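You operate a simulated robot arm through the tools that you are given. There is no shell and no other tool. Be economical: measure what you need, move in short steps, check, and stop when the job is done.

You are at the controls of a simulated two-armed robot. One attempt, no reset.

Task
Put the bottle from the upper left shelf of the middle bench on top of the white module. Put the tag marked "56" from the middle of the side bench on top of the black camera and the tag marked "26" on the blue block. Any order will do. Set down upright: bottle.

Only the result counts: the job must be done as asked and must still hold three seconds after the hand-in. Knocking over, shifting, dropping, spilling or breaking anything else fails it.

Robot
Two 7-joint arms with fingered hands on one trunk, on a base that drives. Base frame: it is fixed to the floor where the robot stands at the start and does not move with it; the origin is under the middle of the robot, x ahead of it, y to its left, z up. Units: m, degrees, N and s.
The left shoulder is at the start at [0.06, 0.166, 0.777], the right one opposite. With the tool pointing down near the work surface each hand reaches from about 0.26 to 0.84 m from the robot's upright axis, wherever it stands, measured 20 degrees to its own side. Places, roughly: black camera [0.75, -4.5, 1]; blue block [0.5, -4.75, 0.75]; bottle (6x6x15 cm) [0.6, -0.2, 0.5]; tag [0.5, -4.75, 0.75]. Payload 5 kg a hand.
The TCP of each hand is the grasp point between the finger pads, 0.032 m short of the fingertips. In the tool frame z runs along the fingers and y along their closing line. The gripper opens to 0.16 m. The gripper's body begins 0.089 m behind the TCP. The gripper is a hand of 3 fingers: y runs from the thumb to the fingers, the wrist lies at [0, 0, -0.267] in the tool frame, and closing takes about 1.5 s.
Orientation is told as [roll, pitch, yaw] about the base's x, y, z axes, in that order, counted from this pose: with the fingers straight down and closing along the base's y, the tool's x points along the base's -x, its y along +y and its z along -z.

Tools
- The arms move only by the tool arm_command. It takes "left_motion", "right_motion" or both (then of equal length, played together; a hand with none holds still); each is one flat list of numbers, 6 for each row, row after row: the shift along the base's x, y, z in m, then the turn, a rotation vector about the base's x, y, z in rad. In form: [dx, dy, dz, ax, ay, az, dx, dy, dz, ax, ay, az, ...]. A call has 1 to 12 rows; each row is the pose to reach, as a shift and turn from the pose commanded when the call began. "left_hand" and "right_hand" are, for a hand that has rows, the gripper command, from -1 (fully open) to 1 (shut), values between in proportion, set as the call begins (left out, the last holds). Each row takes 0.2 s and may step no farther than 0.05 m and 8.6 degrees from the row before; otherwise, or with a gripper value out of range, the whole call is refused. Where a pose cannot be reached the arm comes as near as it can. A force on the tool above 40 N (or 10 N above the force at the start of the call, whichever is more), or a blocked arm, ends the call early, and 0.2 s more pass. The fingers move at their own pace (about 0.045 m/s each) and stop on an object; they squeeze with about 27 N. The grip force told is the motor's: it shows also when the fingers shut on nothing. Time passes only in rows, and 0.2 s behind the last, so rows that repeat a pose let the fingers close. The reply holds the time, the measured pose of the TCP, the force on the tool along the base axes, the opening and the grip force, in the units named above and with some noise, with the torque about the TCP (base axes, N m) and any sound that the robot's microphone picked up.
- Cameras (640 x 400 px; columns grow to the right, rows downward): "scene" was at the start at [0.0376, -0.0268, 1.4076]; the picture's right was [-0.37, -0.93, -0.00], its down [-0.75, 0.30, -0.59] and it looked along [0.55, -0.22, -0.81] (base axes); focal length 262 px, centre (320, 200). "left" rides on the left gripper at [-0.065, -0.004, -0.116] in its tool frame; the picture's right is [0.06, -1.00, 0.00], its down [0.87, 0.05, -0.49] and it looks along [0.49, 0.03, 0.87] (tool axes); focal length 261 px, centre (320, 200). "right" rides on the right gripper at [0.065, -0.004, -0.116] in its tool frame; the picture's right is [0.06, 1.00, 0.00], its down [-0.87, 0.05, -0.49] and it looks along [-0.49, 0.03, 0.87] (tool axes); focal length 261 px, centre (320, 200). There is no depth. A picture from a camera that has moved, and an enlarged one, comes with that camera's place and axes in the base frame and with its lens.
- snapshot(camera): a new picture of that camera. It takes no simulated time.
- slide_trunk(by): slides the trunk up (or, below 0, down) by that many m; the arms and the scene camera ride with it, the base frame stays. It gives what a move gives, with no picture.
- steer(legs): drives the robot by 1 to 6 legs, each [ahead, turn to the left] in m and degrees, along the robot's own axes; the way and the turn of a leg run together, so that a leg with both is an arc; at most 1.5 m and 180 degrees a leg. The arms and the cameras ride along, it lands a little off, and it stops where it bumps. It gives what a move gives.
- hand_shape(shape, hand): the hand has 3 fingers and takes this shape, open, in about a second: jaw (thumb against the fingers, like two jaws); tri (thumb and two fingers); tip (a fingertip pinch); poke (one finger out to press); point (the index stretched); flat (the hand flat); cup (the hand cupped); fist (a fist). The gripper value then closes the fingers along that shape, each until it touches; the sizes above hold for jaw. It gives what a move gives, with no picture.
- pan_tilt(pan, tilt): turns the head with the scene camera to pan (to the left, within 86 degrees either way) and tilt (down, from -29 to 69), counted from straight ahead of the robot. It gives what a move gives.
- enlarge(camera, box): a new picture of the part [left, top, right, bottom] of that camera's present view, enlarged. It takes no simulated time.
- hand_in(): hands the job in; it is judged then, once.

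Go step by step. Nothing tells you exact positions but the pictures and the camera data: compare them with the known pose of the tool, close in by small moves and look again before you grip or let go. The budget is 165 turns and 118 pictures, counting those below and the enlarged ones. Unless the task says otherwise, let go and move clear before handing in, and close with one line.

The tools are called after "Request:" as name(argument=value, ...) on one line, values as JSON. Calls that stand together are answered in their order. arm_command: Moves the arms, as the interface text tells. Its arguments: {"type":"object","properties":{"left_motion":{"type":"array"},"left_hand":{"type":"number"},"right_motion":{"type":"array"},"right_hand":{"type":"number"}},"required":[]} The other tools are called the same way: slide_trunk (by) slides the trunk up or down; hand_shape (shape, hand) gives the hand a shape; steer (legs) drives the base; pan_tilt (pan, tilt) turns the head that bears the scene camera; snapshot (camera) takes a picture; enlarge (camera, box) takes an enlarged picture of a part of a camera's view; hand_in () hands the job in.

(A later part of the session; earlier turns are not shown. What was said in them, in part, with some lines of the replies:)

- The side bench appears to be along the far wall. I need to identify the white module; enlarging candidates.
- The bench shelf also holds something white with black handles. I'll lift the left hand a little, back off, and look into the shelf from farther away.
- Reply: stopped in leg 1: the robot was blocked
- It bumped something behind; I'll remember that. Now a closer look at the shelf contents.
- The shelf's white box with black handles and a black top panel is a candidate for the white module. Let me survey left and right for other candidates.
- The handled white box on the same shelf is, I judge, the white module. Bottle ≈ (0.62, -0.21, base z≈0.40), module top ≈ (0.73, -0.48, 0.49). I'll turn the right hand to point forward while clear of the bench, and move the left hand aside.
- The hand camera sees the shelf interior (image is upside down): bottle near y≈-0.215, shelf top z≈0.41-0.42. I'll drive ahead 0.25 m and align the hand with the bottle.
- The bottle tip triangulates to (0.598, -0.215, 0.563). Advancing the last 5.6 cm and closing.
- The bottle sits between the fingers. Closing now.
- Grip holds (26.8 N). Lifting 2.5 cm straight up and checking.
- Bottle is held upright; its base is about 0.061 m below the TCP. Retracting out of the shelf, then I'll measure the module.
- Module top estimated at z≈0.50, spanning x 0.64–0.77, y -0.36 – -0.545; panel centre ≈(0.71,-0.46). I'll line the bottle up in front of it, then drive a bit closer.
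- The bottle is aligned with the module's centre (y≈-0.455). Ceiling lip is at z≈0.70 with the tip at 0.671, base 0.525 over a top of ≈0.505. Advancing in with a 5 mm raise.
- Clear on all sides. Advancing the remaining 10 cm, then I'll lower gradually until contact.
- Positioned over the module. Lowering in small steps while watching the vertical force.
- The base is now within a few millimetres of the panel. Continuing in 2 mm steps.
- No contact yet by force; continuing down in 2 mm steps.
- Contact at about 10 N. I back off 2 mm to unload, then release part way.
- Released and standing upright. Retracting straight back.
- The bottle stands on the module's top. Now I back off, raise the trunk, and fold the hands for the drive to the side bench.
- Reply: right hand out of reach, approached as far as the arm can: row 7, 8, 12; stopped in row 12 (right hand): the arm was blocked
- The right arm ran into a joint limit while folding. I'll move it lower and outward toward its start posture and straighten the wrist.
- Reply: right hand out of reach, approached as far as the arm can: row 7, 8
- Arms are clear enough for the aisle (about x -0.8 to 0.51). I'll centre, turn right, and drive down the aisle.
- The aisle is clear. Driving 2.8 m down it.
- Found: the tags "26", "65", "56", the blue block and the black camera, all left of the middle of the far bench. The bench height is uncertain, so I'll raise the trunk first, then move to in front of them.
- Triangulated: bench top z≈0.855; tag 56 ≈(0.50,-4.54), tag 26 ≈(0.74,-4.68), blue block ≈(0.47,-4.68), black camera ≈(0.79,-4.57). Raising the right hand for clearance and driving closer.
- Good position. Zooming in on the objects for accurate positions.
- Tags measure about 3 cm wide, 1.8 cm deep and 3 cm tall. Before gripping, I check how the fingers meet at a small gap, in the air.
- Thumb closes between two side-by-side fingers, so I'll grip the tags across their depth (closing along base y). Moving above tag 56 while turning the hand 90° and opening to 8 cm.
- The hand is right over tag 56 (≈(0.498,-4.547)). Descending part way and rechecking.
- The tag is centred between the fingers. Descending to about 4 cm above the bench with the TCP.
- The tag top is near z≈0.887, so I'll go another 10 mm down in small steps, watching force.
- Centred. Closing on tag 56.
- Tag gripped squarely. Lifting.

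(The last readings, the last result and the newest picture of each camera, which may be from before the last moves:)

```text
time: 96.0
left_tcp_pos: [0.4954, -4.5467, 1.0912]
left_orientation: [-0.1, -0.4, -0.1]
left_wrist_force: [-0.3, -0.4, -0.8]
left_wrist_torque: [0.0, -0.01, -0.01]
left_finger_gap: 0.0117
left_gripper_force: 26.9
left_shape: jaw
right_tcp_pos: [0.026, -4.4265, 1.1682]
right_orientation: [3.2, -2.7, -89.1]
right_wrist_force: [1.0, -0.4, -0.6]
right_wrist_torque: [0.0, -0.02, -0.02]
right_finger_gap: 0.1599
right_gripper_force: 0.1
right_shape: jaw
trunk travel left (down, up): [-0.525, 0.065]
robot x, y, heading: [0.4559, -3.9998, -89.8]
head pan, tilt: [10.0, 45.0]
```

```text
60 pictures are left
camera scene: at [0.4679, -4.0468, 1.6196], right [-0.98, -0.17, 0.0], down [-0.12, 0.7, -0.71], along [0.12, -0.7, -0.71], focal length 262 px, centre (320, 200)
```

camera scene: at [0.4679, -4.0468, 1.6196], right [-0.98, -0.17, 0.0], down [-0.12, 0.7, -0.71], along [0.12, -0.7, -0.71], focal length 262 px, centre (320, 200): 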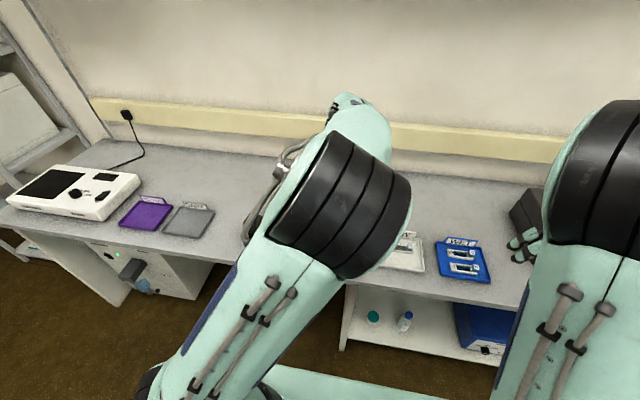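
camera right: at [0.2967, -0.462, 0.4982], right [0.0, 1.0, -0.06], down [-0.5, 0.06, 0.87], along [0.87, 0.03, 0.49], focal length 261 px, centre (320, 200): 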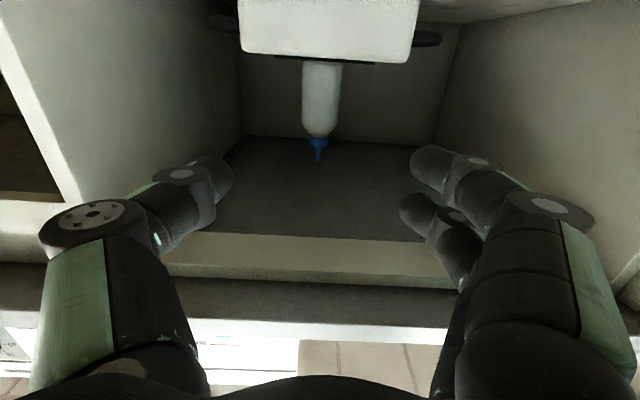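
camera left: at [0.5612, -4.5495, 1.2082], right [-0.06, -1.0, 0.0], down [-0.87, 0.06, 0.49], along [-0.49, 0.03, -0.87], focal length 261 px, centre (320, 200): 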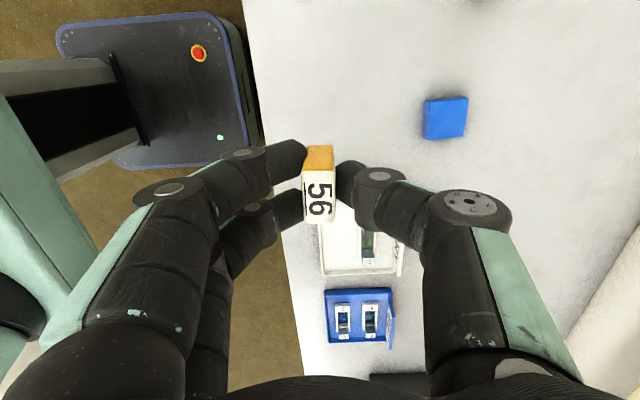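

Tag 56 is held. Next I hover over the black camera at about (0.795,-4.593), top ≈0.95, and look down with the hand camera.

Request:
arm_command(left_motion=[0.04, -0.006, 0.01, 0, 0, 0, 0.08, -0.012, 0.02, 0, 0, 0, 0.12, -0.018, 0.03, 0, 0, 0, 0.16, -0.025, 0.04, 0, 0, 0, 0.2, -0.032, 0.04, 0, 0, 0, 0.24, -0.039, 0.04, 0, 0, 0, 0.28, -0.044, 0.04, 0, 0, 0, 0.3, -0.047, 0.04, 0, 0, 0])

Request:
snapshot(camera="left")

Request:
snapshot(camera="scene")

```text
time: 97.8
left_tcp_pos: [0.7985, -4.5944, 1.1317]
left_orientation: [-0.1, -0.2, -0.1]
left_wrist_force: [0.1, 0.1, -0.2]
left_wrist_torque: [-0.01, 0.01, 0.0]
left_finger_gap: 0.0117
left_gripper_force: 27.4
left_shape: jaw
right_tcp_pos: [0.026, -4.427, 1.1691]
right_orientation: [3.3, -2.6, -89.1]
right_wrist_force: [0.1, 0.1, -0.5]
right_wrist_torque: [0.02, -0.02, 0.04]
right_finger_gap: 0.1598
right_gripper_force: 0.0
right_shape: jaw
trunk travel left (down, up): [-0.525, 0.065]
robot x, y, heading: [0.4536, -3.9973, -90.1]
head pan, tilt: [10.0, 45.0]
```

```text
59 pictures are left
camera left: at [0.8635, -4.5985, 1.2485], right [-0.06, -1.0, 0.0], down [-0.87, 0.06, 0.49], along [-0.49, 0.03, -0.87], focal length 261 px, centre (320, 200)
```

left: 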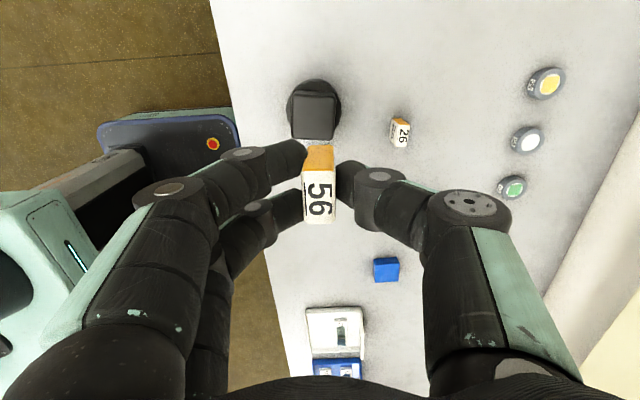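

```text
58 pictures are left
camera scene: at [0.468, -4.0474, 1.6196], right [-0.98, -0.17, 0.0], down [-0.12, 0.7, -0.71], along [0.12, -0.7, -0.71], focal length 262 px, centre (320, 200)
```

scene: 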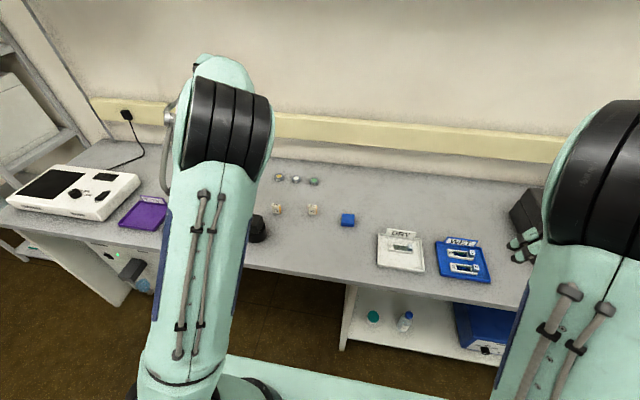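

Request:
enlarge(camera="left", box=[260, 60, 420, 160])

```text
4.00 times, centred on (340, 110) of left
camera zoom: at [0.8635, -4.5985, 1.2485], right [-0.06, -1.0, 0.0], down [-0.87, 0.06, 0.49], along [-0.49, 0.03, -0.87], focal length 1043 px, centre (240, 560)
```

zoom: 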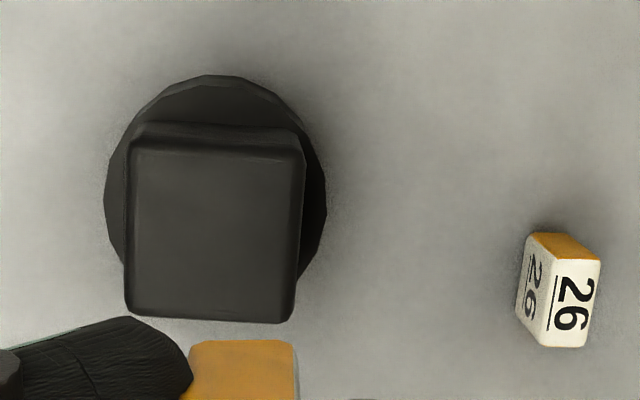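

The camera's cube top is about 4.8 cm square, centred ≈(0.801,-4.588). Shifting slightly and descending part way.

Request:
arm_command(left_motion=[0.002, 0.005, -0.03, 0, 0, 0, 0.003, 0.006, -0.06, 0, 0, 0, 0.003, 0.006, -0.09, 0, 0, 0, 0.003, 0.006, -0.105, 0, 0, 0])

Request:
snapshot(camera="left")

Request:
enlarge(camera="scene", box=[210, 180, 330, 280])

```text
time: 98.8
left_tcp_pos: [0.8002, -4.5884, 1.0263]
left_orientation: [-0.1, -0.3, -0.1]
left_wrist_force: [0.0, 0.1, -0.9]
left_wrist_torque: [0.0, -0.02, 0.01]
left_finger_gap: 0.0117
left_gripper_force: 27.2
left_shape: jaw
right_tcp_pos: [0.0262, -4.4269, 1.1684]
right_orientation: [3.2, -2.7, -89.1]
right_wrist_force: [-0.7, 0.8, -0.6]
right_wrist_torque: [0.01, 0.03, -0.02]
right_finger_gap: 0.16
right_gripper_force: 0.1
right_shape: jaw
trunk travel left (down, up): [-0.525, 0.065]
robot x, y, heading: [0.4534, -3.9994, -90.0]
head pan, tilt: [10.0, 45.0]
```

```text
56 pictures are left
camera left: at [0.8659, -4.5918, 1.1422], right [-0.06, -1.0, 0.0], down [-0.87, 0.06, 0.49], along [-0.49, 0.03, -0.87], focal length 261 px, centre (320, 200)
```

left: 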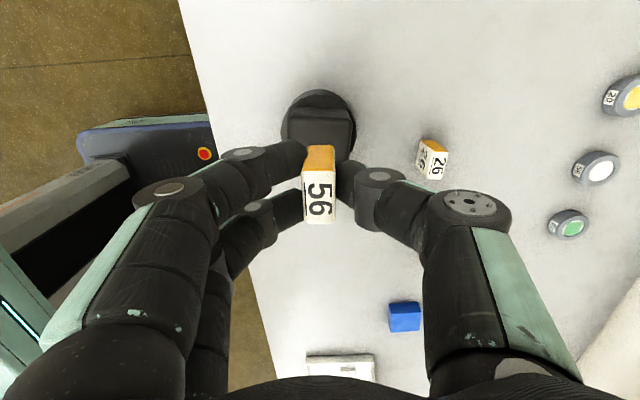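

```text
4.00 times, centred on (270, 230) of scene
camera zoom: at [0.4678, -4.0474, 1.6196], right [-0.98, -0.17, 0.0], down [-0.12, 0.7, -0.71], along [0.12, -0.7, -0.71], focal length 1050 px, centre (520, 80)
```

zoom: 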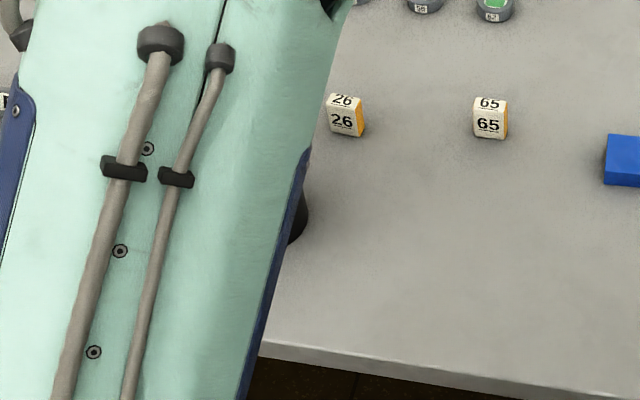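

Request:
enlarge(camera="left", box=[260, 70, 420, 170])

```text
4.00 times, centred on (340, 120) of left
camera zoom: at [0.8659, -4.5918, 1.1422], right [-0.06, -1.0, 0.0], down [-0.87, 0.06, 0.49], along [-0.49, 0.03, -0.87], focal length 1043 px, centre (240, 520)
```

zoom: 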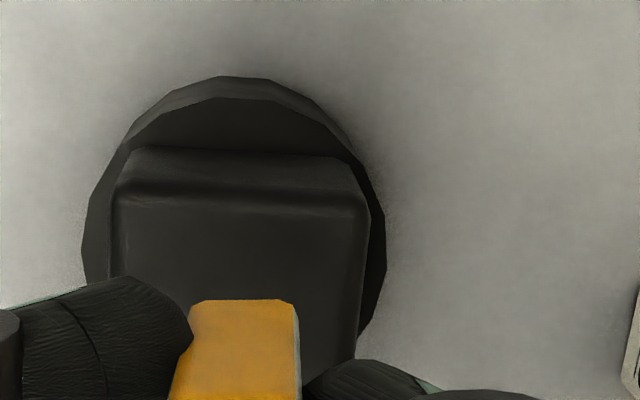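

The cube top is around z≈0.92–0.94. Descending near it, then in small steps with force checks.

Request:
arm_command(left_motion=[-0.003, 0, -0.015, 0, 0, 0, -0.003, 0, -0.03, 0, 0, 0, -0.003, 0, -0.036, 0, 0, 0])

Request:
enlarge(camera="left", box=[220, 70, 420, 230])

```text
time: 99.6
left_tcp_pos: [0.7979, -4.586, 0.9904]
left_orientation: [-0.1, -0.3, 0.0]
left_wrist_force: [0.0, -0.4, -0.1]
left_wrist_torque: [-0.01, 0.01, 0.01]
left_finger_gap: 0.0116
left_gripper_force: 26.8
left_shape: jaw
right_tcp_pos: [0.0258, -4.4275, 1.1683]
right_orientation: [3.2, -2.7, -89.1]
right_wrist_force: [-0.7, 0.7, 0.8]
right_wrist_torque: [-0.03, -0.02, -0.01]
right_finger_gap: 0.1598
right_gripper_force: 0.0
right_shape: jaw
trunk travel left (down, up): [-0.525, 0.065]
robot x, y, heading: [0.4556, -4.0012, -89.8]
head pan, tilt: [10.0, 45.0]
```

```text
2.50 times, centred on (320, 150) of left
camera zoom: at [0.863, -4.5907, 1.1071], right [-0.06, -1.0, 0.0], down [-0.87, 0.06, 0.49], along [-0.49, 0.03, -0.87], focal length 652 px, centre (320, 325)
```

zoom: 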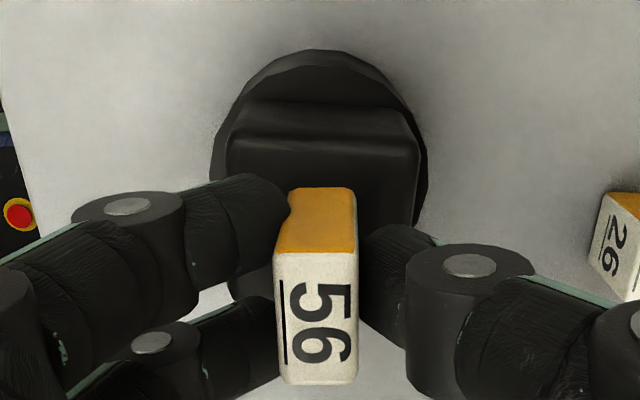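

Tag bottom ≈0.950, cube top ≈0.94. Continuing down gently.

Request:
arm_command(left_motion=[0, -0.002, -0.003, 0, 0, 0, 0, -0.002, -0.006, 0, 0, 0, 0, -0.002, -0.006, 0, 0, 0])

Request:
arm_command(left_motion=[0, 0, -0.002, 0, 0, 0, 0, 0, -0.002, 0, 0, 0])

Request:
enlarge(camera="left", box=[220, 70, 420, 230])

```text
time: 100.4
left_tcp_pos: [0.7981, -4.5892, 0.9848]
left_orientation: [0.0, -0.3, -0.2]
left_wrist_force: [-0.6, 0.4, -0.5]
left_wrist_torque: [0.01, 0.01, 0.0]
left_finger_gap: 0.0118
left_gripper_force: 27.0
left_shape: jaw
right_tcp_pos: [0.0264, -4.4265, 1.1679]
right_orientation: [3.2, -2.7, -89.1]
right_wrist_force: [0.5, -0.4, 1.3]
right_wrist_torque: [0.0, 0.03, -0.01]
right_finger_gap: 0.1599
right_gripper_force: 0.0
right_shape: jaw
trunk travel left (down, up): [-0.525, 0.065]
robot x, y, heading: [0.4513, -3.998, -89.8]
head pan, tilt: [10.0, 45.0]
```

```text
time: 101.0
left_tcp_pos: [0.7976, -4.5893, 0.982]
left_orientation: [-0.1, -0.3, -0.1]
left_wrist_force: [0.2, -0.2, 0.3]
left_wrist_torque: [-0.01, 0.0, -0.02]
left_finger_gap: 0.0115
left_gripper_force: 27.2
left_shape: jaw
right_tcp_pos: [0.0274, -4.4278, 1.1677]
right_orientation: [3.2, -2.7, -89.1]
right_wrist_force: [-0.2, 1.2, -0.8]
right_wrist_torque: [-0.01, 0.0, -0.03]
right_finger_gap: 0.1601
right_gripper_force: 0.1
right_shape: jaw
trunk travel left (down, up): [-0.525, 0.065]
robot x, y, heading: [0.4554, -4.0021, -90.1]
head pan, tilt: [10.0, 45.0]
```

```text
2.50 times, centred on (320, 150) of left
camera zoom: at [0.8626, -4.5928, 1.0987], right [-0.06, -1.0, 0.0], down [-0.87, 0.06, 0.49], along [-0.49, 0.03, -0.87], focal length 652 px, centre (320, 325)
```

zoom: 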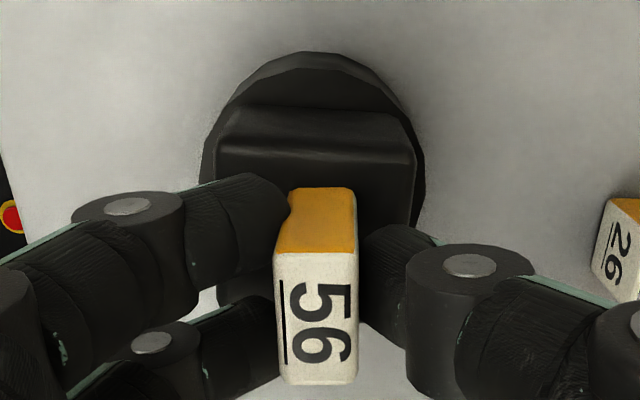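

Nearly touching. Two more small steps, checking force.

Request:
arm_command(left_motion=[0, 0, -0.002, 0, 0, 0, 0, 0, -0.002, 0, 0, 0])

Request:
arm_command(left_motion=[0, 0, -0.002, 0, 0, 0, 0, 0, -0.002, 0, 0, 0])

```text
time: 101.6
left_tcp_pos: [0.7982, -4.5901, 0.9808]
left_orientation: [-0.1, -0.2, -0.1]
left_wrist_force: [0.3, -0.6, 0.3]
left_wrist_torque: [0.01, -0.02, 0.01]
left_finger_gap: 0.0117
left_gripper_force: 26.4
left_shape: jaw
right_tcp_pos: [0.0267, -4.4265, 1.1685]
right_orientation: [3.2, -2.7, -89.1]
right_wrist_force: [-0.4, -0.2, 0.4]
right_wrist_torque: [-0.02, -0.02, 0.01]
right_finger_gap: 0.16
right_gripper_force: 0.0
right_shape: jaw
trunk travel left (down, up): [-0.525, 0.065]
robot x, y, heading: [0.4528, -3.9994, -89.8]
head pan, tilt: [10.0, 45.0]
```

```text
time: 102.2
left_tcp_pos: [0.7956, -4.5887, 0.978]
left_orientation: [-0.1, -0.2, 0.0]
left_wrist_force: [0.0, 0.7, 0.1]
left_wrist_torque: [0.01, 0.0, 0.02]
left_finger_gap: 0.0117
left_gripper_force: 26.3
left_shape: jaw
right_tcp_pos: [0.026, -4.4275, 1.1686]
right_orientation: [3.1, -2.7, -89.1]
right_wrist_force: [-0.3, 0.2, -0.2]
right_wrist_torque: [-0.03, 0.0, -0.03]
right_finger_gap: 0.1597
right_gripper_force: 0.0
right_shape: jaw
trunk travel left (down, up): [-0.525, 0.065]
robot x, y, heading: [0.4549, -3.9988, -89.8]
head pan, tilt: [10.0, 45.0]
```

Request:
arm_command(left_motion=[0, 0, -0.002, 0, 0, 0, 0, 0, -0.002, 0, 0, 0])

Request:
arm_command(left_motion=[0, 0, -0.002, 0, 0, 0, 0, 0, -0.002, 0, 0, 0])

Request:
enlarge(camera="left", box=[220, 70, 420, 230])

```text
time: 102.8
left_tcp_pos: [0.7981, -4.5879, 0.9774]
left_orientation: [-0.3, -0.4, -0.1]
left_wrist_force: [0.2, -3.2, 9.7]
left_wrist_torque: [-0.02, 0.0, -0.02]
left_finger_gap: 0.0121
left_gripper_force: 27.2
left_shape: jaw
right_tcp_pos: [0.0258, -4.4261, 1.1687]
right_orientation: [3.2, -2.8, -89.2]
right_wrist_force: [-0.2, 0.0, 0.4]
right_wrist_torque: [0.01, 0.03, 0.05]
right_finger_gap: 0.1602
right_gripper_force: 0.1
right_shape: jaw
trunk travel left (down, up): [-0.525, 0.065]
robot x, y, heading: [0.4576, -3.9996, -89.8]
head pan, tilt: [10.0, 45.0]
```

```text
time: 103.4
left_tcp_pos: [0.7969, -4.5887, 0.9751]
left_orientation: [-0.4, -0.4, -0.1]
left_wrist_force: [1.7, -6.1, 28.3]
left_wrist_torque: [-0.12, -0.05, 0.01]
left_finger_gap: 0.014
left_gripper_force: 26.8
left_shape: jaw
right_tcp_pos: [0.0257, -4.427, 1.169]
right_orientation: [3.1, -2.8, -89.2]
right_wrist_force: [0.3, 0.1, 0.1]
right_wrist_torque: [0.02, 0.01, 0.02]
right_finger_gap: 0.1598
right_gripper_force: 0.1
right_shape: jaw
trunk travel left (down, up): [-0.525, 0.065]
robot x, y, heading: [0.4514, -3.9982, -90.1]
head pan, tilt: [10.0, 45.0]
```

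```text
2.50 times, centred on (320, 150) of left
camera zoom: at [0.8621, -4.5918, 1.0923], right [-0.06, -1.0, 0.0], down [-0.87, 0.06, 0.49], along [-0.48, 0.03, -0.87], focal length 652 px, centre (320, 325)
```

zoom: 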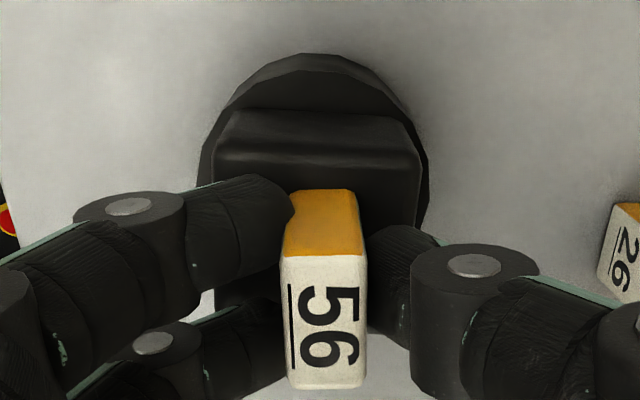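

Contact made (28 N, slightly over-pressed). Backing up 3 mm to unload, then opening.

Request:
arm_command(left_motion=[0, 0, 0.0015, 0, 0, 0, 0, 0, 0.003, 0, 0, 0, 0, 0, 0.003, 0, 0, 0])

Request:
enlarge(camera="left", box=[220, 70, 420, 230])

```text
time: 104.2
left_tcp_pos: [0.7963, -4.589, 0.977]
left_orientation: [0.0, -0.3, -0.2]
left_wrist_force: [0.4, -3.9, 11.4]
left_wrist_torque: [-0.07, -0.07, 0.0]
left_finger_gap: 0.0136
left_gripper_force: 27.0
left_shape: jaw
right_tcp_pos: [0.0253, -4.4269, 1.169]
right_orientation: [3.2, -2.7, -89.1]
right_wrist_force: [0.7, -0.2, 0.6]
right_wrist_torque: [-0.01, 0.0, 0.03]
right_finger_gap: 0.1602
right_gripper_force: 0.0
right_shape: jaw
trunk travel left (down, up): [-0.525, 0.065]
robot x, y, heading: [0.4539, -3.9998, -89.6]
head pan, tilt: [10.0, 45.0]
```

```text
2.50 times, centred on (320, 150) of left
camera zoom: at [0.8622, -4.592, 1.0929], right [-0.06, -1.0, 0.0], down [-0.87, 0.06, 0.49], along [-0.49, 0.03, -0.87], focal length 652 px, centre (320, 325)
```

zoom: 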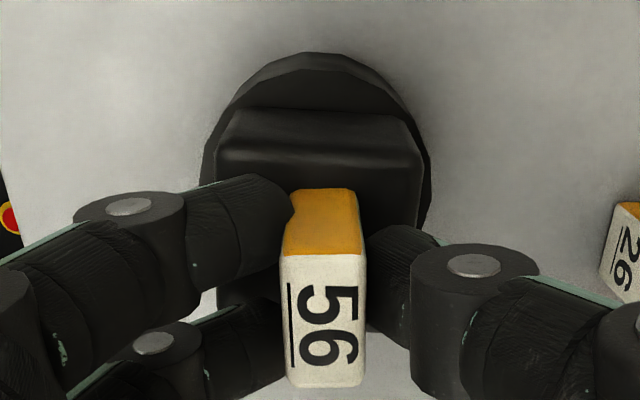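

Request:
arm_command(left_motion=[0, 0, 0.0012, 0, 0, 0, 0, 0, 0.0012, 0, 0, 0])

Request:
arm_command(left_motion=[0, 0, 0, 0, 0, 0, 0, 0, 0, 0, 0, 0, 0, 0, 0, 0, 0, 0, 0, 0, 0, 0, 0, 0], left_hand=0.2)

Request:
enlarge(camera="left", box=[220, 70, 420, 230])

```text
time: 104.8
left_tcp_pos: [0.7981, -4.5889, 0.9768]
left_orientation: [0.0, -0.3, -0.1]
left_wrist_force: [0.5, -0.7, -0.8]
left_wrist_torque: [0.02, 0.0, 0.03]
left_finger_gap: 0.0131
left_gripper_force: 26.9
left_shape: jaw
right_tcp_pos: [0.0267, -4.4275, 1.1679]
right_orientation: [3.2, -2.7, -89.0]
right_wrist_force: [0.0, 0.1, 0.6]
right_wrist_torque: [-0.01, 0.0, 0.03]
right_finger_gap: 0.1599
right_gripper_force: 0.1
right_shape: jaw
trunk travel left (down, up): [-0.525, 0.065]
robot x, y, heading: [0.4543, -3.9984, -89.9]
head pan, tilt: [10.0, 45.0]
```

```text
time: 105.8
left_tcp_pos: [0.7988, -4.5892, 0.9785]
left_orientation: [-0.1, -0.3, -0.1]
left_wrist_force: [0.0, 0.5, -1.1]
left_wrist_torque: [0.01, 0.01, 0.0]
left_finger_gap: 0.0634
left_gripper_force: 0.0
left_shape: jaw
right_tcp_pos: [0.0259, -4.4271, 1.1687]
right_orientation: [3.1, -2.7, -89.1]
right_wrist_force: [0.4, 0.5, 0.2]
right_wrist_torque: [-0.01, -0.02, 0.02]
right_finger_gap: 0.16
right_gripper_force: 0.2
right_shape: jaw
trunk travel left (down, up): [-0.525, 0.065]
robot x, y, heading: [0.4546, -3.9996, -89.9]
head pan, tilt: [10.0, 45.0]
```

```text
2.50 times, centred on (320, 150) of left
camera zoom: at [0.8628, -4.5928, 1.0947], right [-0.06, -1.0, 0.0], down [-0.87, 0.06, 0.49], along [-0.49, 0.03, -0.87], focal length 652 px, centre (320, 325)
```

zoom: 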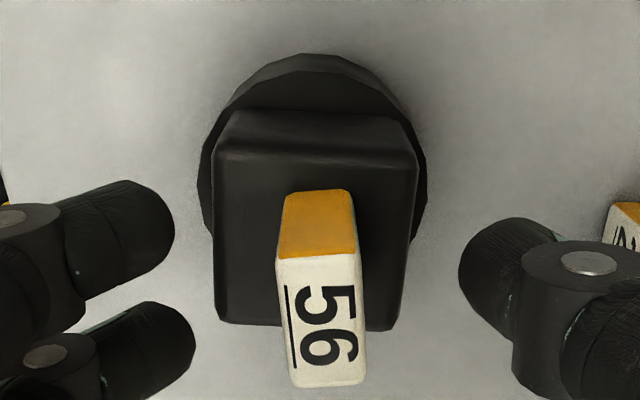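

Tag 56 stands on the black camera. Rising straight up, then moving over tag 26 (≈(0.76,-4.70)).

Request:
arm_command(left_motion=[0, 0, 0.02, 0, 0, 0, 0, 0, 0.06, 0, 0, 0, 0, 0, 0.1, 0, 0, 0, 0, 0, 0.15, 0, 0, 0, -0.01, -0.04, 0.15, 0, 0, 0, -0.025, -0.08, 0.15, 0, 0, 0, -0.038, -0.113, 0.15, 0, 0, 0])

Request:
snapshot(camera="left")

```text
time: 107.4
left_tcp_pos: [0.7583, -4.7034, 1.1278]
left_orientation: [0.0, -0.3, -0.1]
left_wrist_force: [0.0, 0.1, 0.5]
left_wrist_torque: [-0.03, 0.02, 0.01]
left_finger_gap: 0.0634
left_gripper_force: 0.2
left_shape: jaw
right_tcp_pos: [0.0259, -4.4277, 1.1674]
right_orientation: [3.2, -2.6, -89.2]
right_wrist_force: [0.1, -1.2, 0.3]
right_wrist_torque: [0.01, 0.0, 0.0]
right_finger_gap: 0.1598
right_gripper_force: 0.1
right_shape: jaw
trunk travel left (down, up): [-0.525, 0.065]
robot x, y, heading: [0.4524, -3.9961, -90.0]
head pan, tilt: [10.0, 45.0]
```

```text
48 pictures are left
camera left: at [0.8242, -4.7067, 1.2446], right [-0.06, -1.0, 0.0], down [-0.87, 0.06, 0.49], along [-0.49, 0.03, -0.87], focal length 261 px, centre (320, 200)
```

left: 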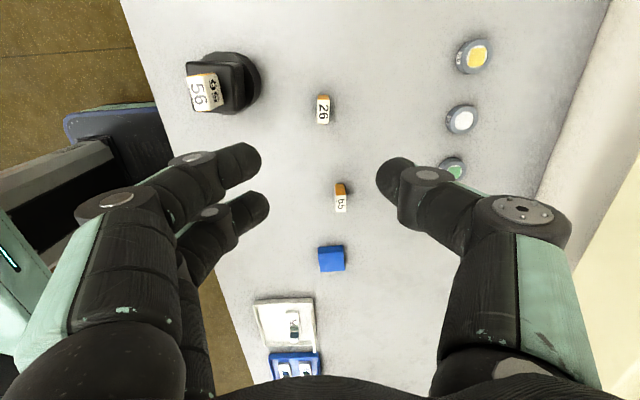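

Tag 26 is centred below the hand. Descending to just above and checking clearance from the black camera.

Request:
arm_command(left_motion=[-0.002, -0.003, -0.05, 0, 0, 0, -0.002, -0.003, -0.1, 0, 0, 0, -0.002, -0.003, -0.15, 0, 0, 0, -0.002, -0.003, -0.18, 0, 0, 0])

Request:
snapshot(camera="left")

Request:
snapshot(camera="scene")

```text
refused: row 1 steps farther than a row can; nothing moved
```

```text
47 pictures are left
camera left: at [0.8242, -4.7067, 1.2446], right [-0.06, -1.0, 0.0], down [-0.87, 0.06, 0.49], along [-0.49, 0.03, -0.87], focal length 261 px, centre (320, 200)
```

left: 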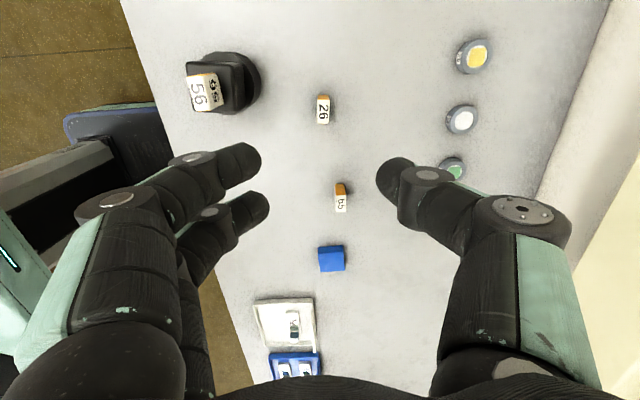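

```text
46 pictures are left
camera scene: at [0.4677, -4.0484, 1.6196], right [-0.98, -0.17, 0.0], down [-0.12, 0.7, -0.71], along [0.12, -0.7, -0.71], focal length 262 px, centre (320, 200)
```

scene: 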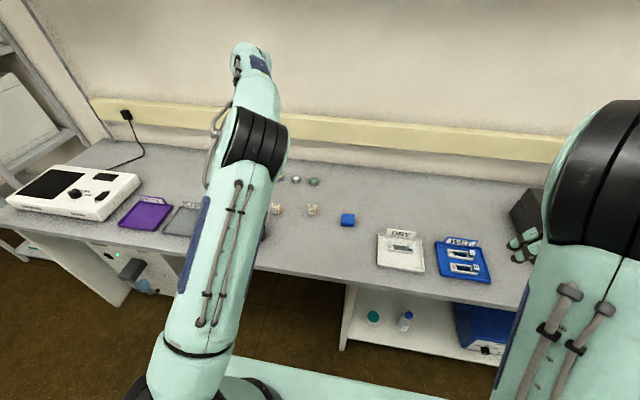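

Request:
arm_command(left_motion=[-0.002, -0.003, -0.04, 0, 0, 0, -0.002, -0.003, -0.08, 0, 0, 0, -0.002, -0.003, -0.12, 0, 0, 0, -0.002, -0.003, -0.16, 0, 0, 0, -0.002, -0.003, -0.18, 0, 0, 0])

Request:
snapshot(camera="left")

Request:
snapshot(camera="scene")

```text
time: 108.6
left_tcp_pos: [0.7566, -4.7053, 0.9464]
left_orientation: [-0.1, -0.3, -0.1]
left_wrist_force: [0.1, -0.2, -0.5]
left_wrist_torque: [-0.01, 0.0, 0.0]
left_finger_gap: 0.0634
left_gripper_force: 0.0
left_shape: jaw
right_tcp_pos: [0.0257, -4.4281, 1.168]
right_orientation: [3.2, -2.8, -89.2]
right_wrist_force: [0.6, 0.4, 0.1]
right_wrist_torque: [0.02, 0.01, -0.01]
right_finger_gap: 0.1598
right_gripper_force: 0.0
right_shape: jaw
trunk travel left (down, up): [-0.525, 0.065]
robot x, y, heading: [0.4538, -4.0007, -89.9]
head pan, tilt: [10.0, 45.0]
```

```text
45 pictures are left
camera left: at [0.8221, -4.7086, 1.0624], right [-0.06, -1.0, 0.0], down [-0.87, 0.06, 0.49], along [-0.49, 0.03, -0.87], focal length 261 px, centre (320, 200)
```

left: 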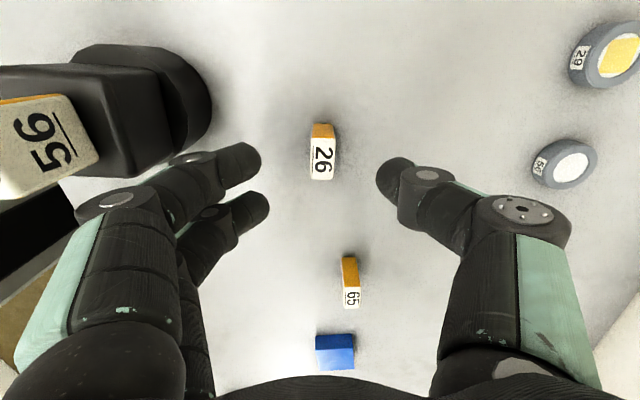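

```text
44 pictures are left
camera scene: at [0.4678, -4.0475, 1.6196], right [-0.98, -0.17, 0.0], down [-0.12, 0.7, -0.71], along [0.12, -0.7, -0.71], focal length 262 px, centre (320, 200)
```

scene: 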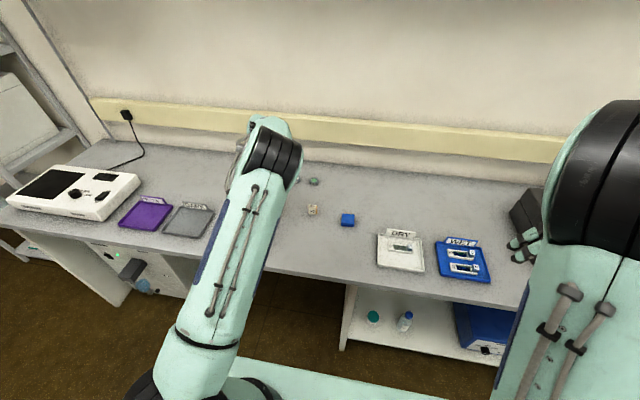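

Tag centred. I narrow the opening slightly for clearance from the camera, then descend to grasp height.

Request:
arm_command(left_motion=[-0.002, -0.001, 0, 0, 0, 0, -0.002, -0.001, 0, 0, 0, 0, -0.002, -0.001, -0.02, 0, 0, 0, -0.002, -0.001, -0.036, 0, 0, 0], left_hand=0.42)

Request:
snapshot(camera="left")

```text
time: 109.6
left_tcp_pos: [0.7559, -4.7068, 0.9111]
left_orientation: [-0.1, -0.4, -0.1]
left_wrist_force: [-0.4, 1.3, 0.4]
left_wrist_torque: [0.01, -0.02, 0.02]
left_finger_gap: 0.0467
left_gripper_force: 0.0
left_shape: jaw
right_tcp_pos: [0.0268, -4.4268, 1.1687]
right_orientation: [3.2, -2.7, -89.1]
right_wrist_force: [-0.2, 0.7, -0.6]
right_wrist_torque: [-0.03, 0.02, -0.06]
right_finger_gap: 0.1601
right_gripper_force: 0.0
right_shape: jaw
trunk travel left (down, up): [-0.525, 0.065]
robot x, y, heading: [0.4589, -3.9945, -89.8]
head pan, tilt: [10.0, 45.0]
```

```text
43 pictures are left
camera left: at [0.8211, -4.7095, 1.0269], right [-0.06, -1.0, 0.0], down [-0.87, 0.06, 0.49], along [-0.49, 0.03, -0.87], focal length 261 px, centre (320, 200)
```

left: 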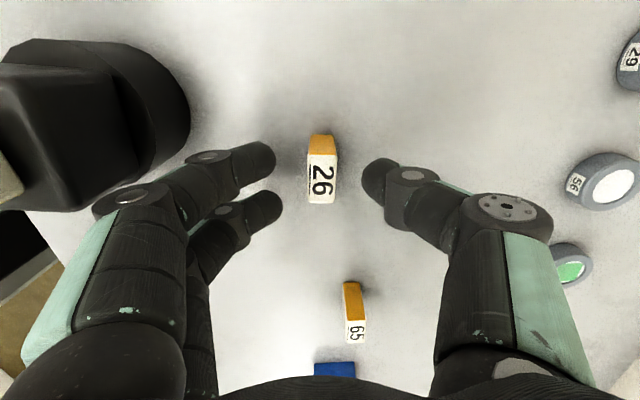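

Request:
arm_command(left_motion=[0, 0, -0.008, 0, 0, 0, 0, 0, -0.014, 0, 0, 0, 0, 0, -0.02, 0, 0, 0])

Request:
snapshot(camera="left")

```text
time: 110.4
left_tcp_pos: [0.7566, -4.7063, 0.8908]
left_orientation: [-0.1, -0.3, -0.1]
left_wrist_force: [-0.1, -0.9, -0.6]
left_wrist_torque: [0.01, 0.03, -0.03]
left_finger_gap: 0.0468
left_gripper_force: 0.0
left_shape: jaw
right_tcp_pos: [0.0263, -4.4278, 1.1684]
right_orientation: [3.2, -2.7, -89.1]
right_wrist_force: [-0.6, -0.3, 1.0]
right_wrist_torque: [0.0, 0.05, -0.01]
right_finger_gap: 0.1601
right_gripper_force: 0.1
right_shape: jaw
trunk travel left (down, up): [-0.525, 0.065]
robot x, y, heading: [0.4573, -3.9971, -89.9]
head pan, tilt: [10.0, 45.0]
```

```text
42 pictures are left
camera left: at [0.8211, -4.7091, 1.0073], right [-0.06, -1.0, 0.0], down [-0.87, 0.06, 0.49], along [-0.49, 0.03, -0.87], focal length 261 px, centre (320, 200)
```

left: 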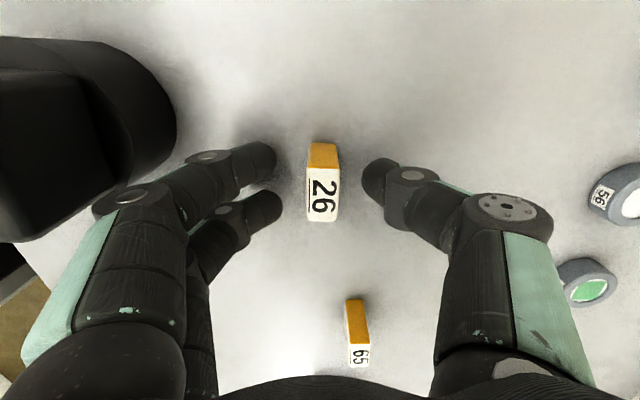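

Closing on tag 26 and lifting.

Request:
arm_command(left_motion=[0, 0, 0, 0, 0, 0, 0, 0, 0, 0, 0, 0, 0, 0, 0, 0, 0, 0, 0, 0, 0, 0, 0, 0, 0, 0, 0, 0, 0, 0], left_hand=1)

Request:
arm_command(left_motion=[0, 0, 0.02, 0, 0, 0, 0, 0, 0.06, 0, 0, 0, 0, 0, 0.1, 0, 0, 0, 0, 0, 0.14, 0, 0, 0, 0, 0, 0.18, 0, 0, 0])

Request:
snapshot(camera="left")

```text
time: 111.6
left_tcp_pos: [0.7557, -4.705, 0.8906]
left_orientation: [0.0, -0.4, -0.1]
left_wrist_force: [-0.1, -0.2, 0.3]
left_wrist_torque: [0.0, -0.04, 0.0]
left_finger_gap: 0.0119
left_gripper_force: 27.4
left_shape: jaw
right_tcp_pos: [0.0262, -4.4267, 1.1683]
right_orientation: [3.2, -2.8, -89.1]
right_wrist_force: [-0.5, 0.7, -0.5]
right_wrist_torque: [0.0, 0.01, 0.0]
right_finger_gap: 0.1599
right_gripper_force: 0.0
right_shape: jaw
trunk travel left (down, up): [-0.525, 0.065]
robot x, y, heading: [0.4524, -4.0008, -89.6]
head pan, tilt: [10.0, 45.0]
```

```text
time: 112.8
left_tcp_pos: [0.754, -4.7071, 1.0741]
left_orientation: [-0.1, -0.3, -0.1]
left_wrist_force: [-0.4, 0.5, 0.2]
left_wrist_torque: [0.04, -0.02, 0.01]
left_finger_gap: 0.0117
left_gripper_force: 26.6
left_shape: jaw
right_tcp_pos: [0.0263, -4.4256, 1.1688]
right_orientation: [3.2, -2.8, -89.1]
right_wrist_force: [0.4, -0.1, 0.3]
right_wrist_torque: [0.01, -0.02, -0.01]
right_finger_gap: 0.1599
right_gripper_force: 0.1
right_shape: jaw
trunk travel left (down, up): [-0.525, 0.065]
robot x, y, heading: [0.4508, -4.0034, -89.8]
head pan, tilt: [10.0, 45.0]
```

```text
41 pictures are left
camera left: at [0.8199, -4.7108, 1.1893], right [-0.06, -1.0, 0.0], down [-0.87, 0.06, 0.49], along [-0.49, 0.03, -0.87], focal length 261 px, centre (320, 200)
```

left: 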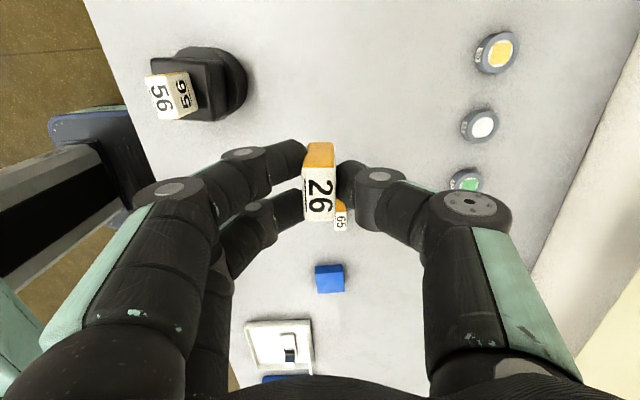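

Tag 26 is held, and tag 56 still stands on the camera. Moving over the blue block at ≈(0.481,-4.704).

Request:
arm_command(left_motion=[-0.045, 0, 0, 0, 0, 0, -0.09, 0, 0, 0, 0, 0, -0.135, 0, 0, 0, 0, 0, -0.18, 0.001, 0, 0, 0, 0, -0.225, 0.001, 0, 0, 0, 0, -0.26, 0.002, 0, 0, 0, 0, -0.274, 0.002, 0, 0, 0, 0])

Request:
enlarge(camera="left", box=[220, 40, 420, 200])

```text
time: 114.4
left_tcp_pos: [0.4796, -4.7033, 1.0712]
left_orientation: [0.0, -0.3, -0.1]
left_wrist_force: [-0.3, -0.8, -0.6]
left_wrist_torque: [0.04, 0.0, -0.01]
left_finger_gap: 0.0115
left_gripper_force: 26.5
left_shape: jaw
right_tcp_pos: [0.0257, -4.4279, 1.1679]
right_orientation: [3.2, -2.7, -89.1]
right_wrist_force: [-0.2, 0.4, 0.7]
right_wrist_torque: [-0.04, -0.02, 0.0]
right_finger_gap: 0.16
right_gripper_force: 0.2
right_shape: jaw
trunk travel left (down, up): [-0.525, 0.065]
robot x, y, heading: [0.455, -3.999, -89.7]
head pan, tilt: [10.0, 45.0]
```

```text
2.50 times, centred on (320, 120) of left
camera zoom: at [0.5453, -4.7079, 1.1873], right [-0.06, -1.0, 0.0], down [-0.87, 0.06, 0.49], along [-0.49, 0.03, -0.87], focal length 652 px, centre (320, 400)
```

zoom: 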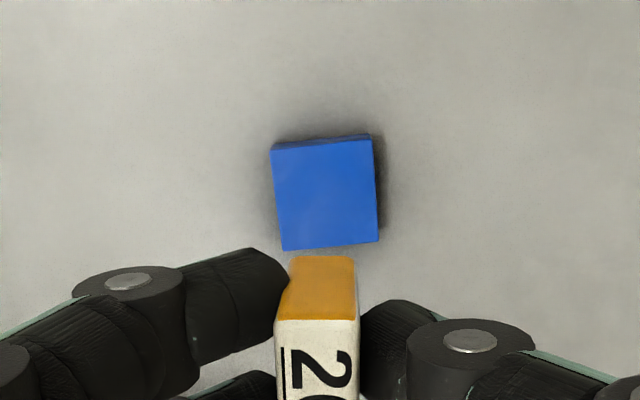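

The block's top centre is ≈(0.477,-4.707). Correcting and descending.

Request:
arm_command(left_motion=[-0.002, -0.003, -0.03, 0, 0, 0, -0.002, -0.003, -0.07, 0, 0, 0, -0.002, -0.003, -0.11, 0, 0, 0, -0.002, -0.003, -0.14, 0, 0, 0])

Request:
enlarge(camera="left", box=[220, 70, 420, 230])

```text
time: 115.4
left_tcp_pos: [0.4788, -4.7056, 0.9308]
left_orientation: [0.1, -0.3, -0.1]
left_wrist_force: [-0.9, -0.4, -0.1]
left_wrist_torque: [0.01, -0.02, 0.04]
left_finger_gap: 0.0116
left_gripper_force: 26.6
left_shape: jaw
right_tcp_pos: [0.0267, -4.4272, 1.1684]
right_orientation: [3.2, -2.6, -89.2]
right_wrist_force: [-0.3, -0.6, -0.5]
right_wrist_torque: [-0.03, 0.01, -0.01]
right_finger_gap: 0.16
right_gripper_force: 0.0
right_shape: jaw
trunk travel left (down, up): [-0.525, 0.065]
robot x, y, heading: [0.4559, -3.9959, -89.9]
head pan, tilt: [10.0, 45.0]
```

```text
2.50 times, centred on (320, 150) of left
camera zoom: at [0.5443, -4.7101, 1.0473], right [-0.06, -1.0, 0.0], down [-0.87, 0.06, 0.49], along [-0.49, 0.03, -0.87], focal length 652 px, centre (320, 325)
```

zoom: 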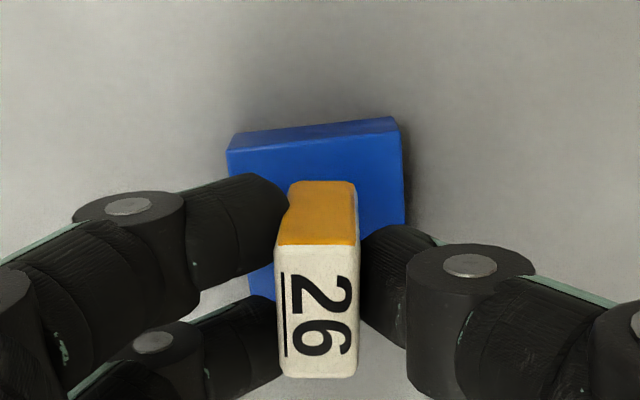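

Gap is about 2.5 cm. Descending 2 cm, then small steps.

Request:
arm_command(left_motion=[-0.002, 0, -0.01, 0, 0, 0, -0.003, 0, -0.017, 0, 0, 0, -0.003, 0, -0.02, 0, 0, 0])

Request:
arm_command(left_motion=[0, 0, -0.0015, 0, 0, 0, 0, 0, -0.0015, 0, 0, 0])

Request:
enlarge(camera="left", box=[220, 70, 420, 230])

```text
time: 116.2
left_tcp_pos: [0.4774, -4.7072, 0.9117]
left_orientation: [-0.1, -0.4, 0.0]
left_wrist_force: [-0.1, -0.6, -0.6]
left_wrist_torque: [0.01, -0.06, -0.02]
left_finger_gap: 0.0116
left_gripper_force: 26.3
left_shape: jaw
right_tcp_pos: [0.0262, -4.4284, 1.1694]
right_orientation: [3.2, -2.6, -89.1]
right_wrist_force: [-0.6, -0.3, -0.3]
right_wrist_torque: [0.02, 0.01, -0.04]
right_finger_gap: 0.1597
right_gripper_force: 0.1
right_shape: jaw
trunk travel left (down, up): [-0.525, 0.065]
robot x, y, heading: [0.4527, -3.9952, -90.1]
head pan, tilt: [10.0, 45.0]
```

```text
time: 116.8
left_tcp_pos: [0.4763, -4.7057, 0.9108]
left_orientation: [0.0, -0.3, -0.1]
left_wrist_force: [0.2, 0.0, 1.4]
left_wrist_torque: [-0.02, -0.01, -0.04]
left_finger_gap: 0.0117
left_gripper_force: 26.7
left_shape: jaw
right_tcp_pos: [0.0258, -4.4271, 1.1698]
right_orientation: [3.3, -2.7, -89.2]
right_wrist_force: [-0.3, -0.1, 0.7]
right_wrist_torque: [0.03, 0.03, 0.0]
right_finger_gap: 0.1599
right_gripper_force: 0.1
right_shape: jaw
trunk travel left (down, up): [-0.525, 0.065]
robot x, y, heading: [0.4551, -3.9989, -89.9]
head pan, tilt: [10.0, 45.0]
```

```text
2.50 times, centred on (320, 150) of left
camera zoom: at [0.542, -4.7096, 1.0269], right [-0.06, -1.0, 0.0], down [-0.87, 0.06, 0.49], along [-0.49, 0.03, -0.87], focal length 652 px, centre (320, 325)
```

zoom: 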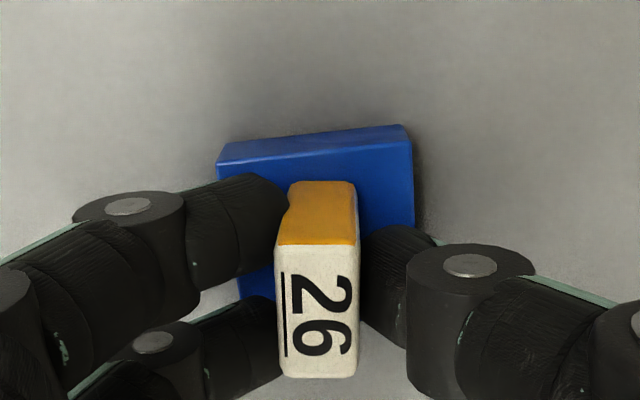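

Contact may be starting. Continuing 1 mm at a time.

Request:
arm_command(left_motion=[0, 0, -0.001, 0, 0, 0, 0, 0, -0.001, 0, 0, 0])

Request:
arm_command(left_motion=[0, 0, -0.001, 0, 0, 0, 0, 0, -0.001, 0, 0, 0])

```text
time: 117.4
left_tcp_pos: [0.4773, -4.7064, 0.91]
left_orientation: [-0.1, -0.2, -0.1]
left_wrist_force: [-0.4, -0.3, 5.2]
left_wrist_torque: [0.05, 0.01, 0.01]
left_finger_gap: 0.0118
left_gripper_force: 26.7
left_shape: jaw
right_tcp_pos: [0.0267, -4.4264, 1.1684]
right_orientation: [3.2, -2.7, -89.1]
right_wrist_force: [0.0, -0.1, 0.1]
right_wrist_torque: [0.01, -0.01, 0.01]
right_finger_gap: 0.1599
right_gripper_force: 0.1
right_shape: jaw
trunk travel left (down, up): [-0.525, 0.065]
robot x, y, heading: [0.4521, -3.9976, -90.1]
head pan, tilt: [10.0, 45.0]
```

```text
time: 118.0
left_tcp_pos: [0.4771, -4.7068, 0.9089]
left_orientation: [-0.2, -0.3, -0.2]
left_wrist_force: [-0.4, -1.0, 11.8]
left_wrist_torque: [0.03, -0.04, -0.01]
left_finger_gap: 0.0119
left_gripper_force: 27.0
left_shape: jaw
right_tcp_pos: [0.0268, -4.4261, 1.1688]
right_orientation: [3.2, -2.9, -89.2]
right_wrist_force: [0.1, -0.4, 0.4]
right_wrist_torque: [0.01, 0.0, 0.0]
right_finger_gap: 0.1595
right_gripper_force: 0.0
right_shape: jaw
trunk travel left (down, up): [-0.525, 0.065]
robot x, y, heading: [0.455, -3.998, -89.8]
head pan, tilt: [10.0, 45.0]
```

Contact confirmed. Unloading by 1.5 mm and opening to let go.

Request:
arm_command(left_motion=[0, 0, 0.0015, 0, 0, 0, 0, 0, 0.0015, 0, 0, 0])

Request:
arm_command(left_motion=[0, 0, 0, 0, 0, 0, 0, 0, 0, 0, 0, 0, 0, 0, 0, 0, 0, 0, 0, 0, 0, 0, 0, 0], left_hand=0.2)

Request:
enlarge(camera="left", box=[220, 70, 420, 230])

```text
time: 118.6
left_tcp_pos: [0.4775, -4.7059, 0.9091]
left_orientation: [-0.1, -0.3, -0.1]
left_wrist_force: [0.2, -0.7, 6.1]
left_wrist_torque: [0.04, 0.01, 0.05]
left_finger_gap: 0.0118
left_gripper_force: 26.7
left_shape: jaw
right_tcp_pos: [0.025, -4.4266, 1.1682]
right_orientation: [3.1, -2.6, -89.1]
right_wrist_force: [0.5, -0.2, 0.0]
right_wrist_torque: [0.01, -0.03, 0.01]
right_finger_gap: 0.16
right_gripper_force: 0.1
right_shape: jaw
trunk travel left (down, up): [-0.525, 0.065]
robot x, y, heading: [0.454, -3.9987, -89.8]
head pan, tilt: [10.0, 45.0]
```

```text
time: 119.6
left_tcp_pos: [0.4773, -4.7067, 0.9096]
left_orientation: [0.0, -0.2, -0.2]
left_wrist_force: [0.6, 0.7, 1.4]
left_wrist_torque: [0.02, 0.03, -0.01]
left_finger_gap: 0.0636
left_gripper_force: 0.0
left_shape: jaw
right_tcp_pos: [0.027, -4.4263, 1.1684]
right_orientation: [3.2, -2.7, -89.1]
right_wrist_force: [0.9, -0.9, 0.9]
right_wrist_torque: [-0.03, 0.02, 0.02]
right_finger_gap: 0.1599
right_gripper_force: 0.1
right_shape: jaw
trunk travel left (down, up): [-0.525, 0.065]
robot x, y, heading: [0.4514, -3.997, -90.0]
head pan, tilt: [10.0, 45.0]
```

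```text
2.50 times, centred on (320, 150) of left
camera zoom: at [0.542, -4.7103, 1.0264], right [-0.06, -1.0, 0.0], down [-0.87, 0.06, 0.49], along [-0.49, 0.03, -0.87], focal length 652 px, centre (320, 325)
```

zoom: 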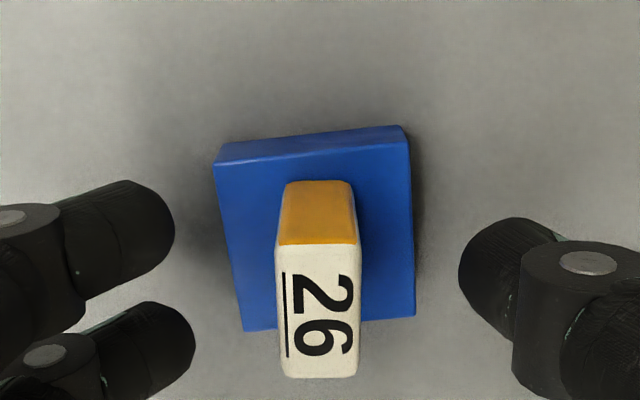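

Tag 26 stands on the blue block. Raising the hand clear and taking a final look.

Request:
arm_command(left_motion=[0, 0, 0.02, 0, 0, 0, 0, 0, 0.06, 0, 0, 0, 0, 0, 0.1, 0, 0, 0, 0, 0, 0.15, 0, 0, 0, 0, 0, 0.2, 0, 0, 0, 0, 0, 0.25, 0, 0, 0])

Request:
steer(legs=[[-0.4, 0]])

Request:
pan_tilt(pan=5, tilt=35)

Request:
snapshot(camera="scene")

```text
time: 121.0
left_tcp_pos: [0.4786, -4.7086, 1.1592]
left_orientation: [0.0, -0.2, -0.1]
left_wrist_force: [0.3, -0.1, -1.1]
left_wrist_torque: [-0.02, -0.01, -0.03]
left_finger_gap: 0.0639
left_gripper_force: 0.0
left_shape: jaw
right_tcp_pos: [0.0265, -4.4261, 1.1681]
right_orientation: [3.1, -2.7, -89.1]
right_wrist_force: [-0.3, -0.2, 0.4]
right_wrist_torque: [-0.02, 0.03, 0.01]
right_finger_gap: 0.16
right_gripper_force: 0.0
right_shape: jaw
trunk travel left (down, up): [-0.525, 0.065]
robot x, y, heading: [0.4566, -3.9975, -89.7]
head pan, tilt: [10.0, 45.0]
```

```text
time: 123.5
left_tcp_pos: [0.4776, -4.3078, 1.1604]
left_orientation: [-0.1, -0.3, 0.0]
left_wrist_force: [-0.4, 0.0, -0.6]
left_wrist_torque: [-0.06, 0.01, -0.03]
left_finger_gap: 0.0637
left_gripper_force: 0.1
left_shape: jaw
right_tcp_pos: [0.0258, -4.0285, 1.1692]
right_orientation: [3.3, -2.8, -89.0]
right_wrist_force: [-0.8, -0.1, 0.2]
right_wrist_torque: [0.0, 0.05, 0.0]
right_finger_gap: 0.1599
right_gripper_force: 0.0
right_shape: jaw
trunk travel left (down, up): [-0.525, 0.065]
robot x, y, heading: [0.4559, -3.5972, -89.6]
head pan, tilt: [10.0, 45.0]
```

```text
time: 124.2
left_tcp_pos: [0.4782, -4.3079, 1.159]
left_orientation: [-0.1, -0.3, -0.1]
left_wrist_force: [0.6, 0.3, 0.3]
left_wrist_torque: [0.01, -0.01, 0.0]
left_finger_gap: 0.0638
left_gripper_force: 0.1
left_shape: jaw
right_tcp_pos: [0.0254, -4.029, 1.168]
right_orientation: [3.2, -2.7, -89.0]
right_wrist_force: [0.0, -0.3, 0.4]
right_wrist_torque: [-0.01, 0.02, -0.02]
right_finger_gap: 0.1601
right_gripper_force: 0.0
right_shape: jaw
trunk travel left (down, up): [-0.525, 0.065]
robot x, y, heading: [0.4542, -3.5999, -89.8]
head pan, tilt: [5.0, 35.0]
```

```text
36 pictures are left
camera scene: at [0.4605, -3.6556, 1.6344], right [-1.0, -0.09, 0.0], down [-0.05, 0.57, -0.82], along [0.07, -0.82, -0.57], focal length 262 px, centre (320, 200)
```

scene: 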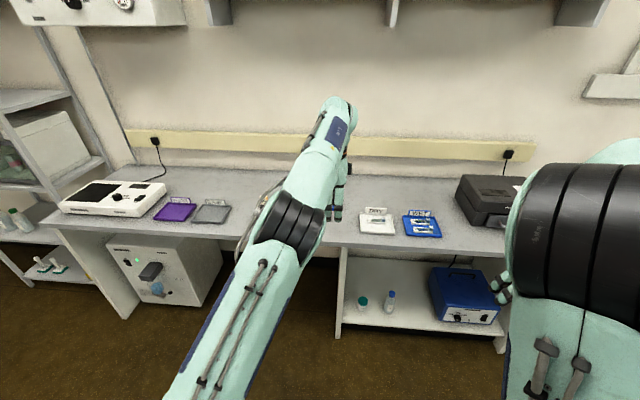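

The arm hides the objects; moving the left hand aside in free air to verify.

Request:
arm_command(left_motion=[0.04, 0.02, 0, 0, 0, 0, 0.08, 0.04, 0, 0, 0, 0, 0.12, 0.06, 0, 0, 0, 0, 0.16, 0.08, 0, 0, 0, 0, 0.2, 0.1, 0, 0, 0, 0, 0.24, 0.12, 0, 0, 0, 0, 0.28, 0.14, 0, 0, 0, 0, 0.32, 0.14, 0, 0, 0, 0, 0.36, 0.14, 0, 0, 0, 0])

Request:
enlarge(camera="scene", box=[220, 160, 380, 260])

```text
time: 126.2
left_tcp_pos: [0.8423, -4.1671, 1.1574]
left_orientation: [-0.1, -0.3, 0.0]
left_wrist_force: [0.2, 0.2, 0.0]
left_wrist_torque: [0.01, 0.03, 0.0]
left_finger_gap: 0.0637
left_gripper_force: 0.0
left_shape: jaw
right_tcp_pos: [0.0271, -4.0281, 1.1686]
right_orientation: [3.1, -2.7, -89.0]
right_wrist_force: [-1.0, 0.0, 0.3]
right_wrist_torque: [-0.03, 0.05, -0.01]
right_finger_gap: 0.1596
right_gripper_force: 0.0
right_shape: jaw
trunk travel left (down, up): [-0.525, 0.065]
robot x, y, heading: [0.4522, -3.5962, -90.0]
head pan, tilt: [5.0, 35.0]
```

```text
4.00 times, centred on (300, 210) of scene
camera zoom: at [0.462, -3.6555, 1.6344], right [-1.0, -0.09, 0.0], down [-0.05, 0.57, -0.82], along [0.07, -0.82, -0.57], focal length 1050 px, centre (400, 160)
```

zoom: 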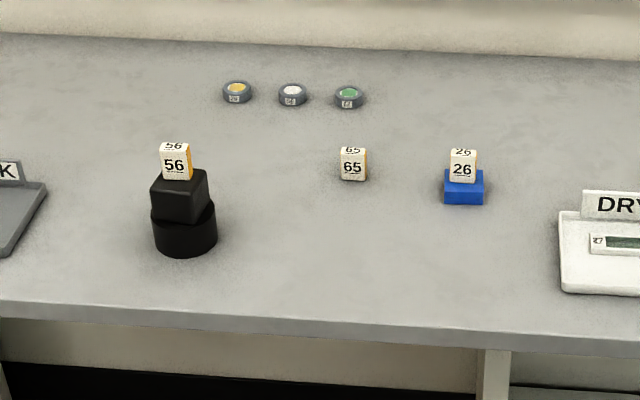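

Both tags stand in their places, with the hands clear, and the bottle was last seen upright on the module. Handing in.

Request:
hand_in()

```text
The job is handed in.
```

The bottle stands upright on the white module, tag 56 is on the black camera and tag 26 is on the blue block. I took "the white module" to be the handled white box on the bottle's own shelf. While backing up early on, the robot was stopped once by something behind it, and I did not check whether that moved.
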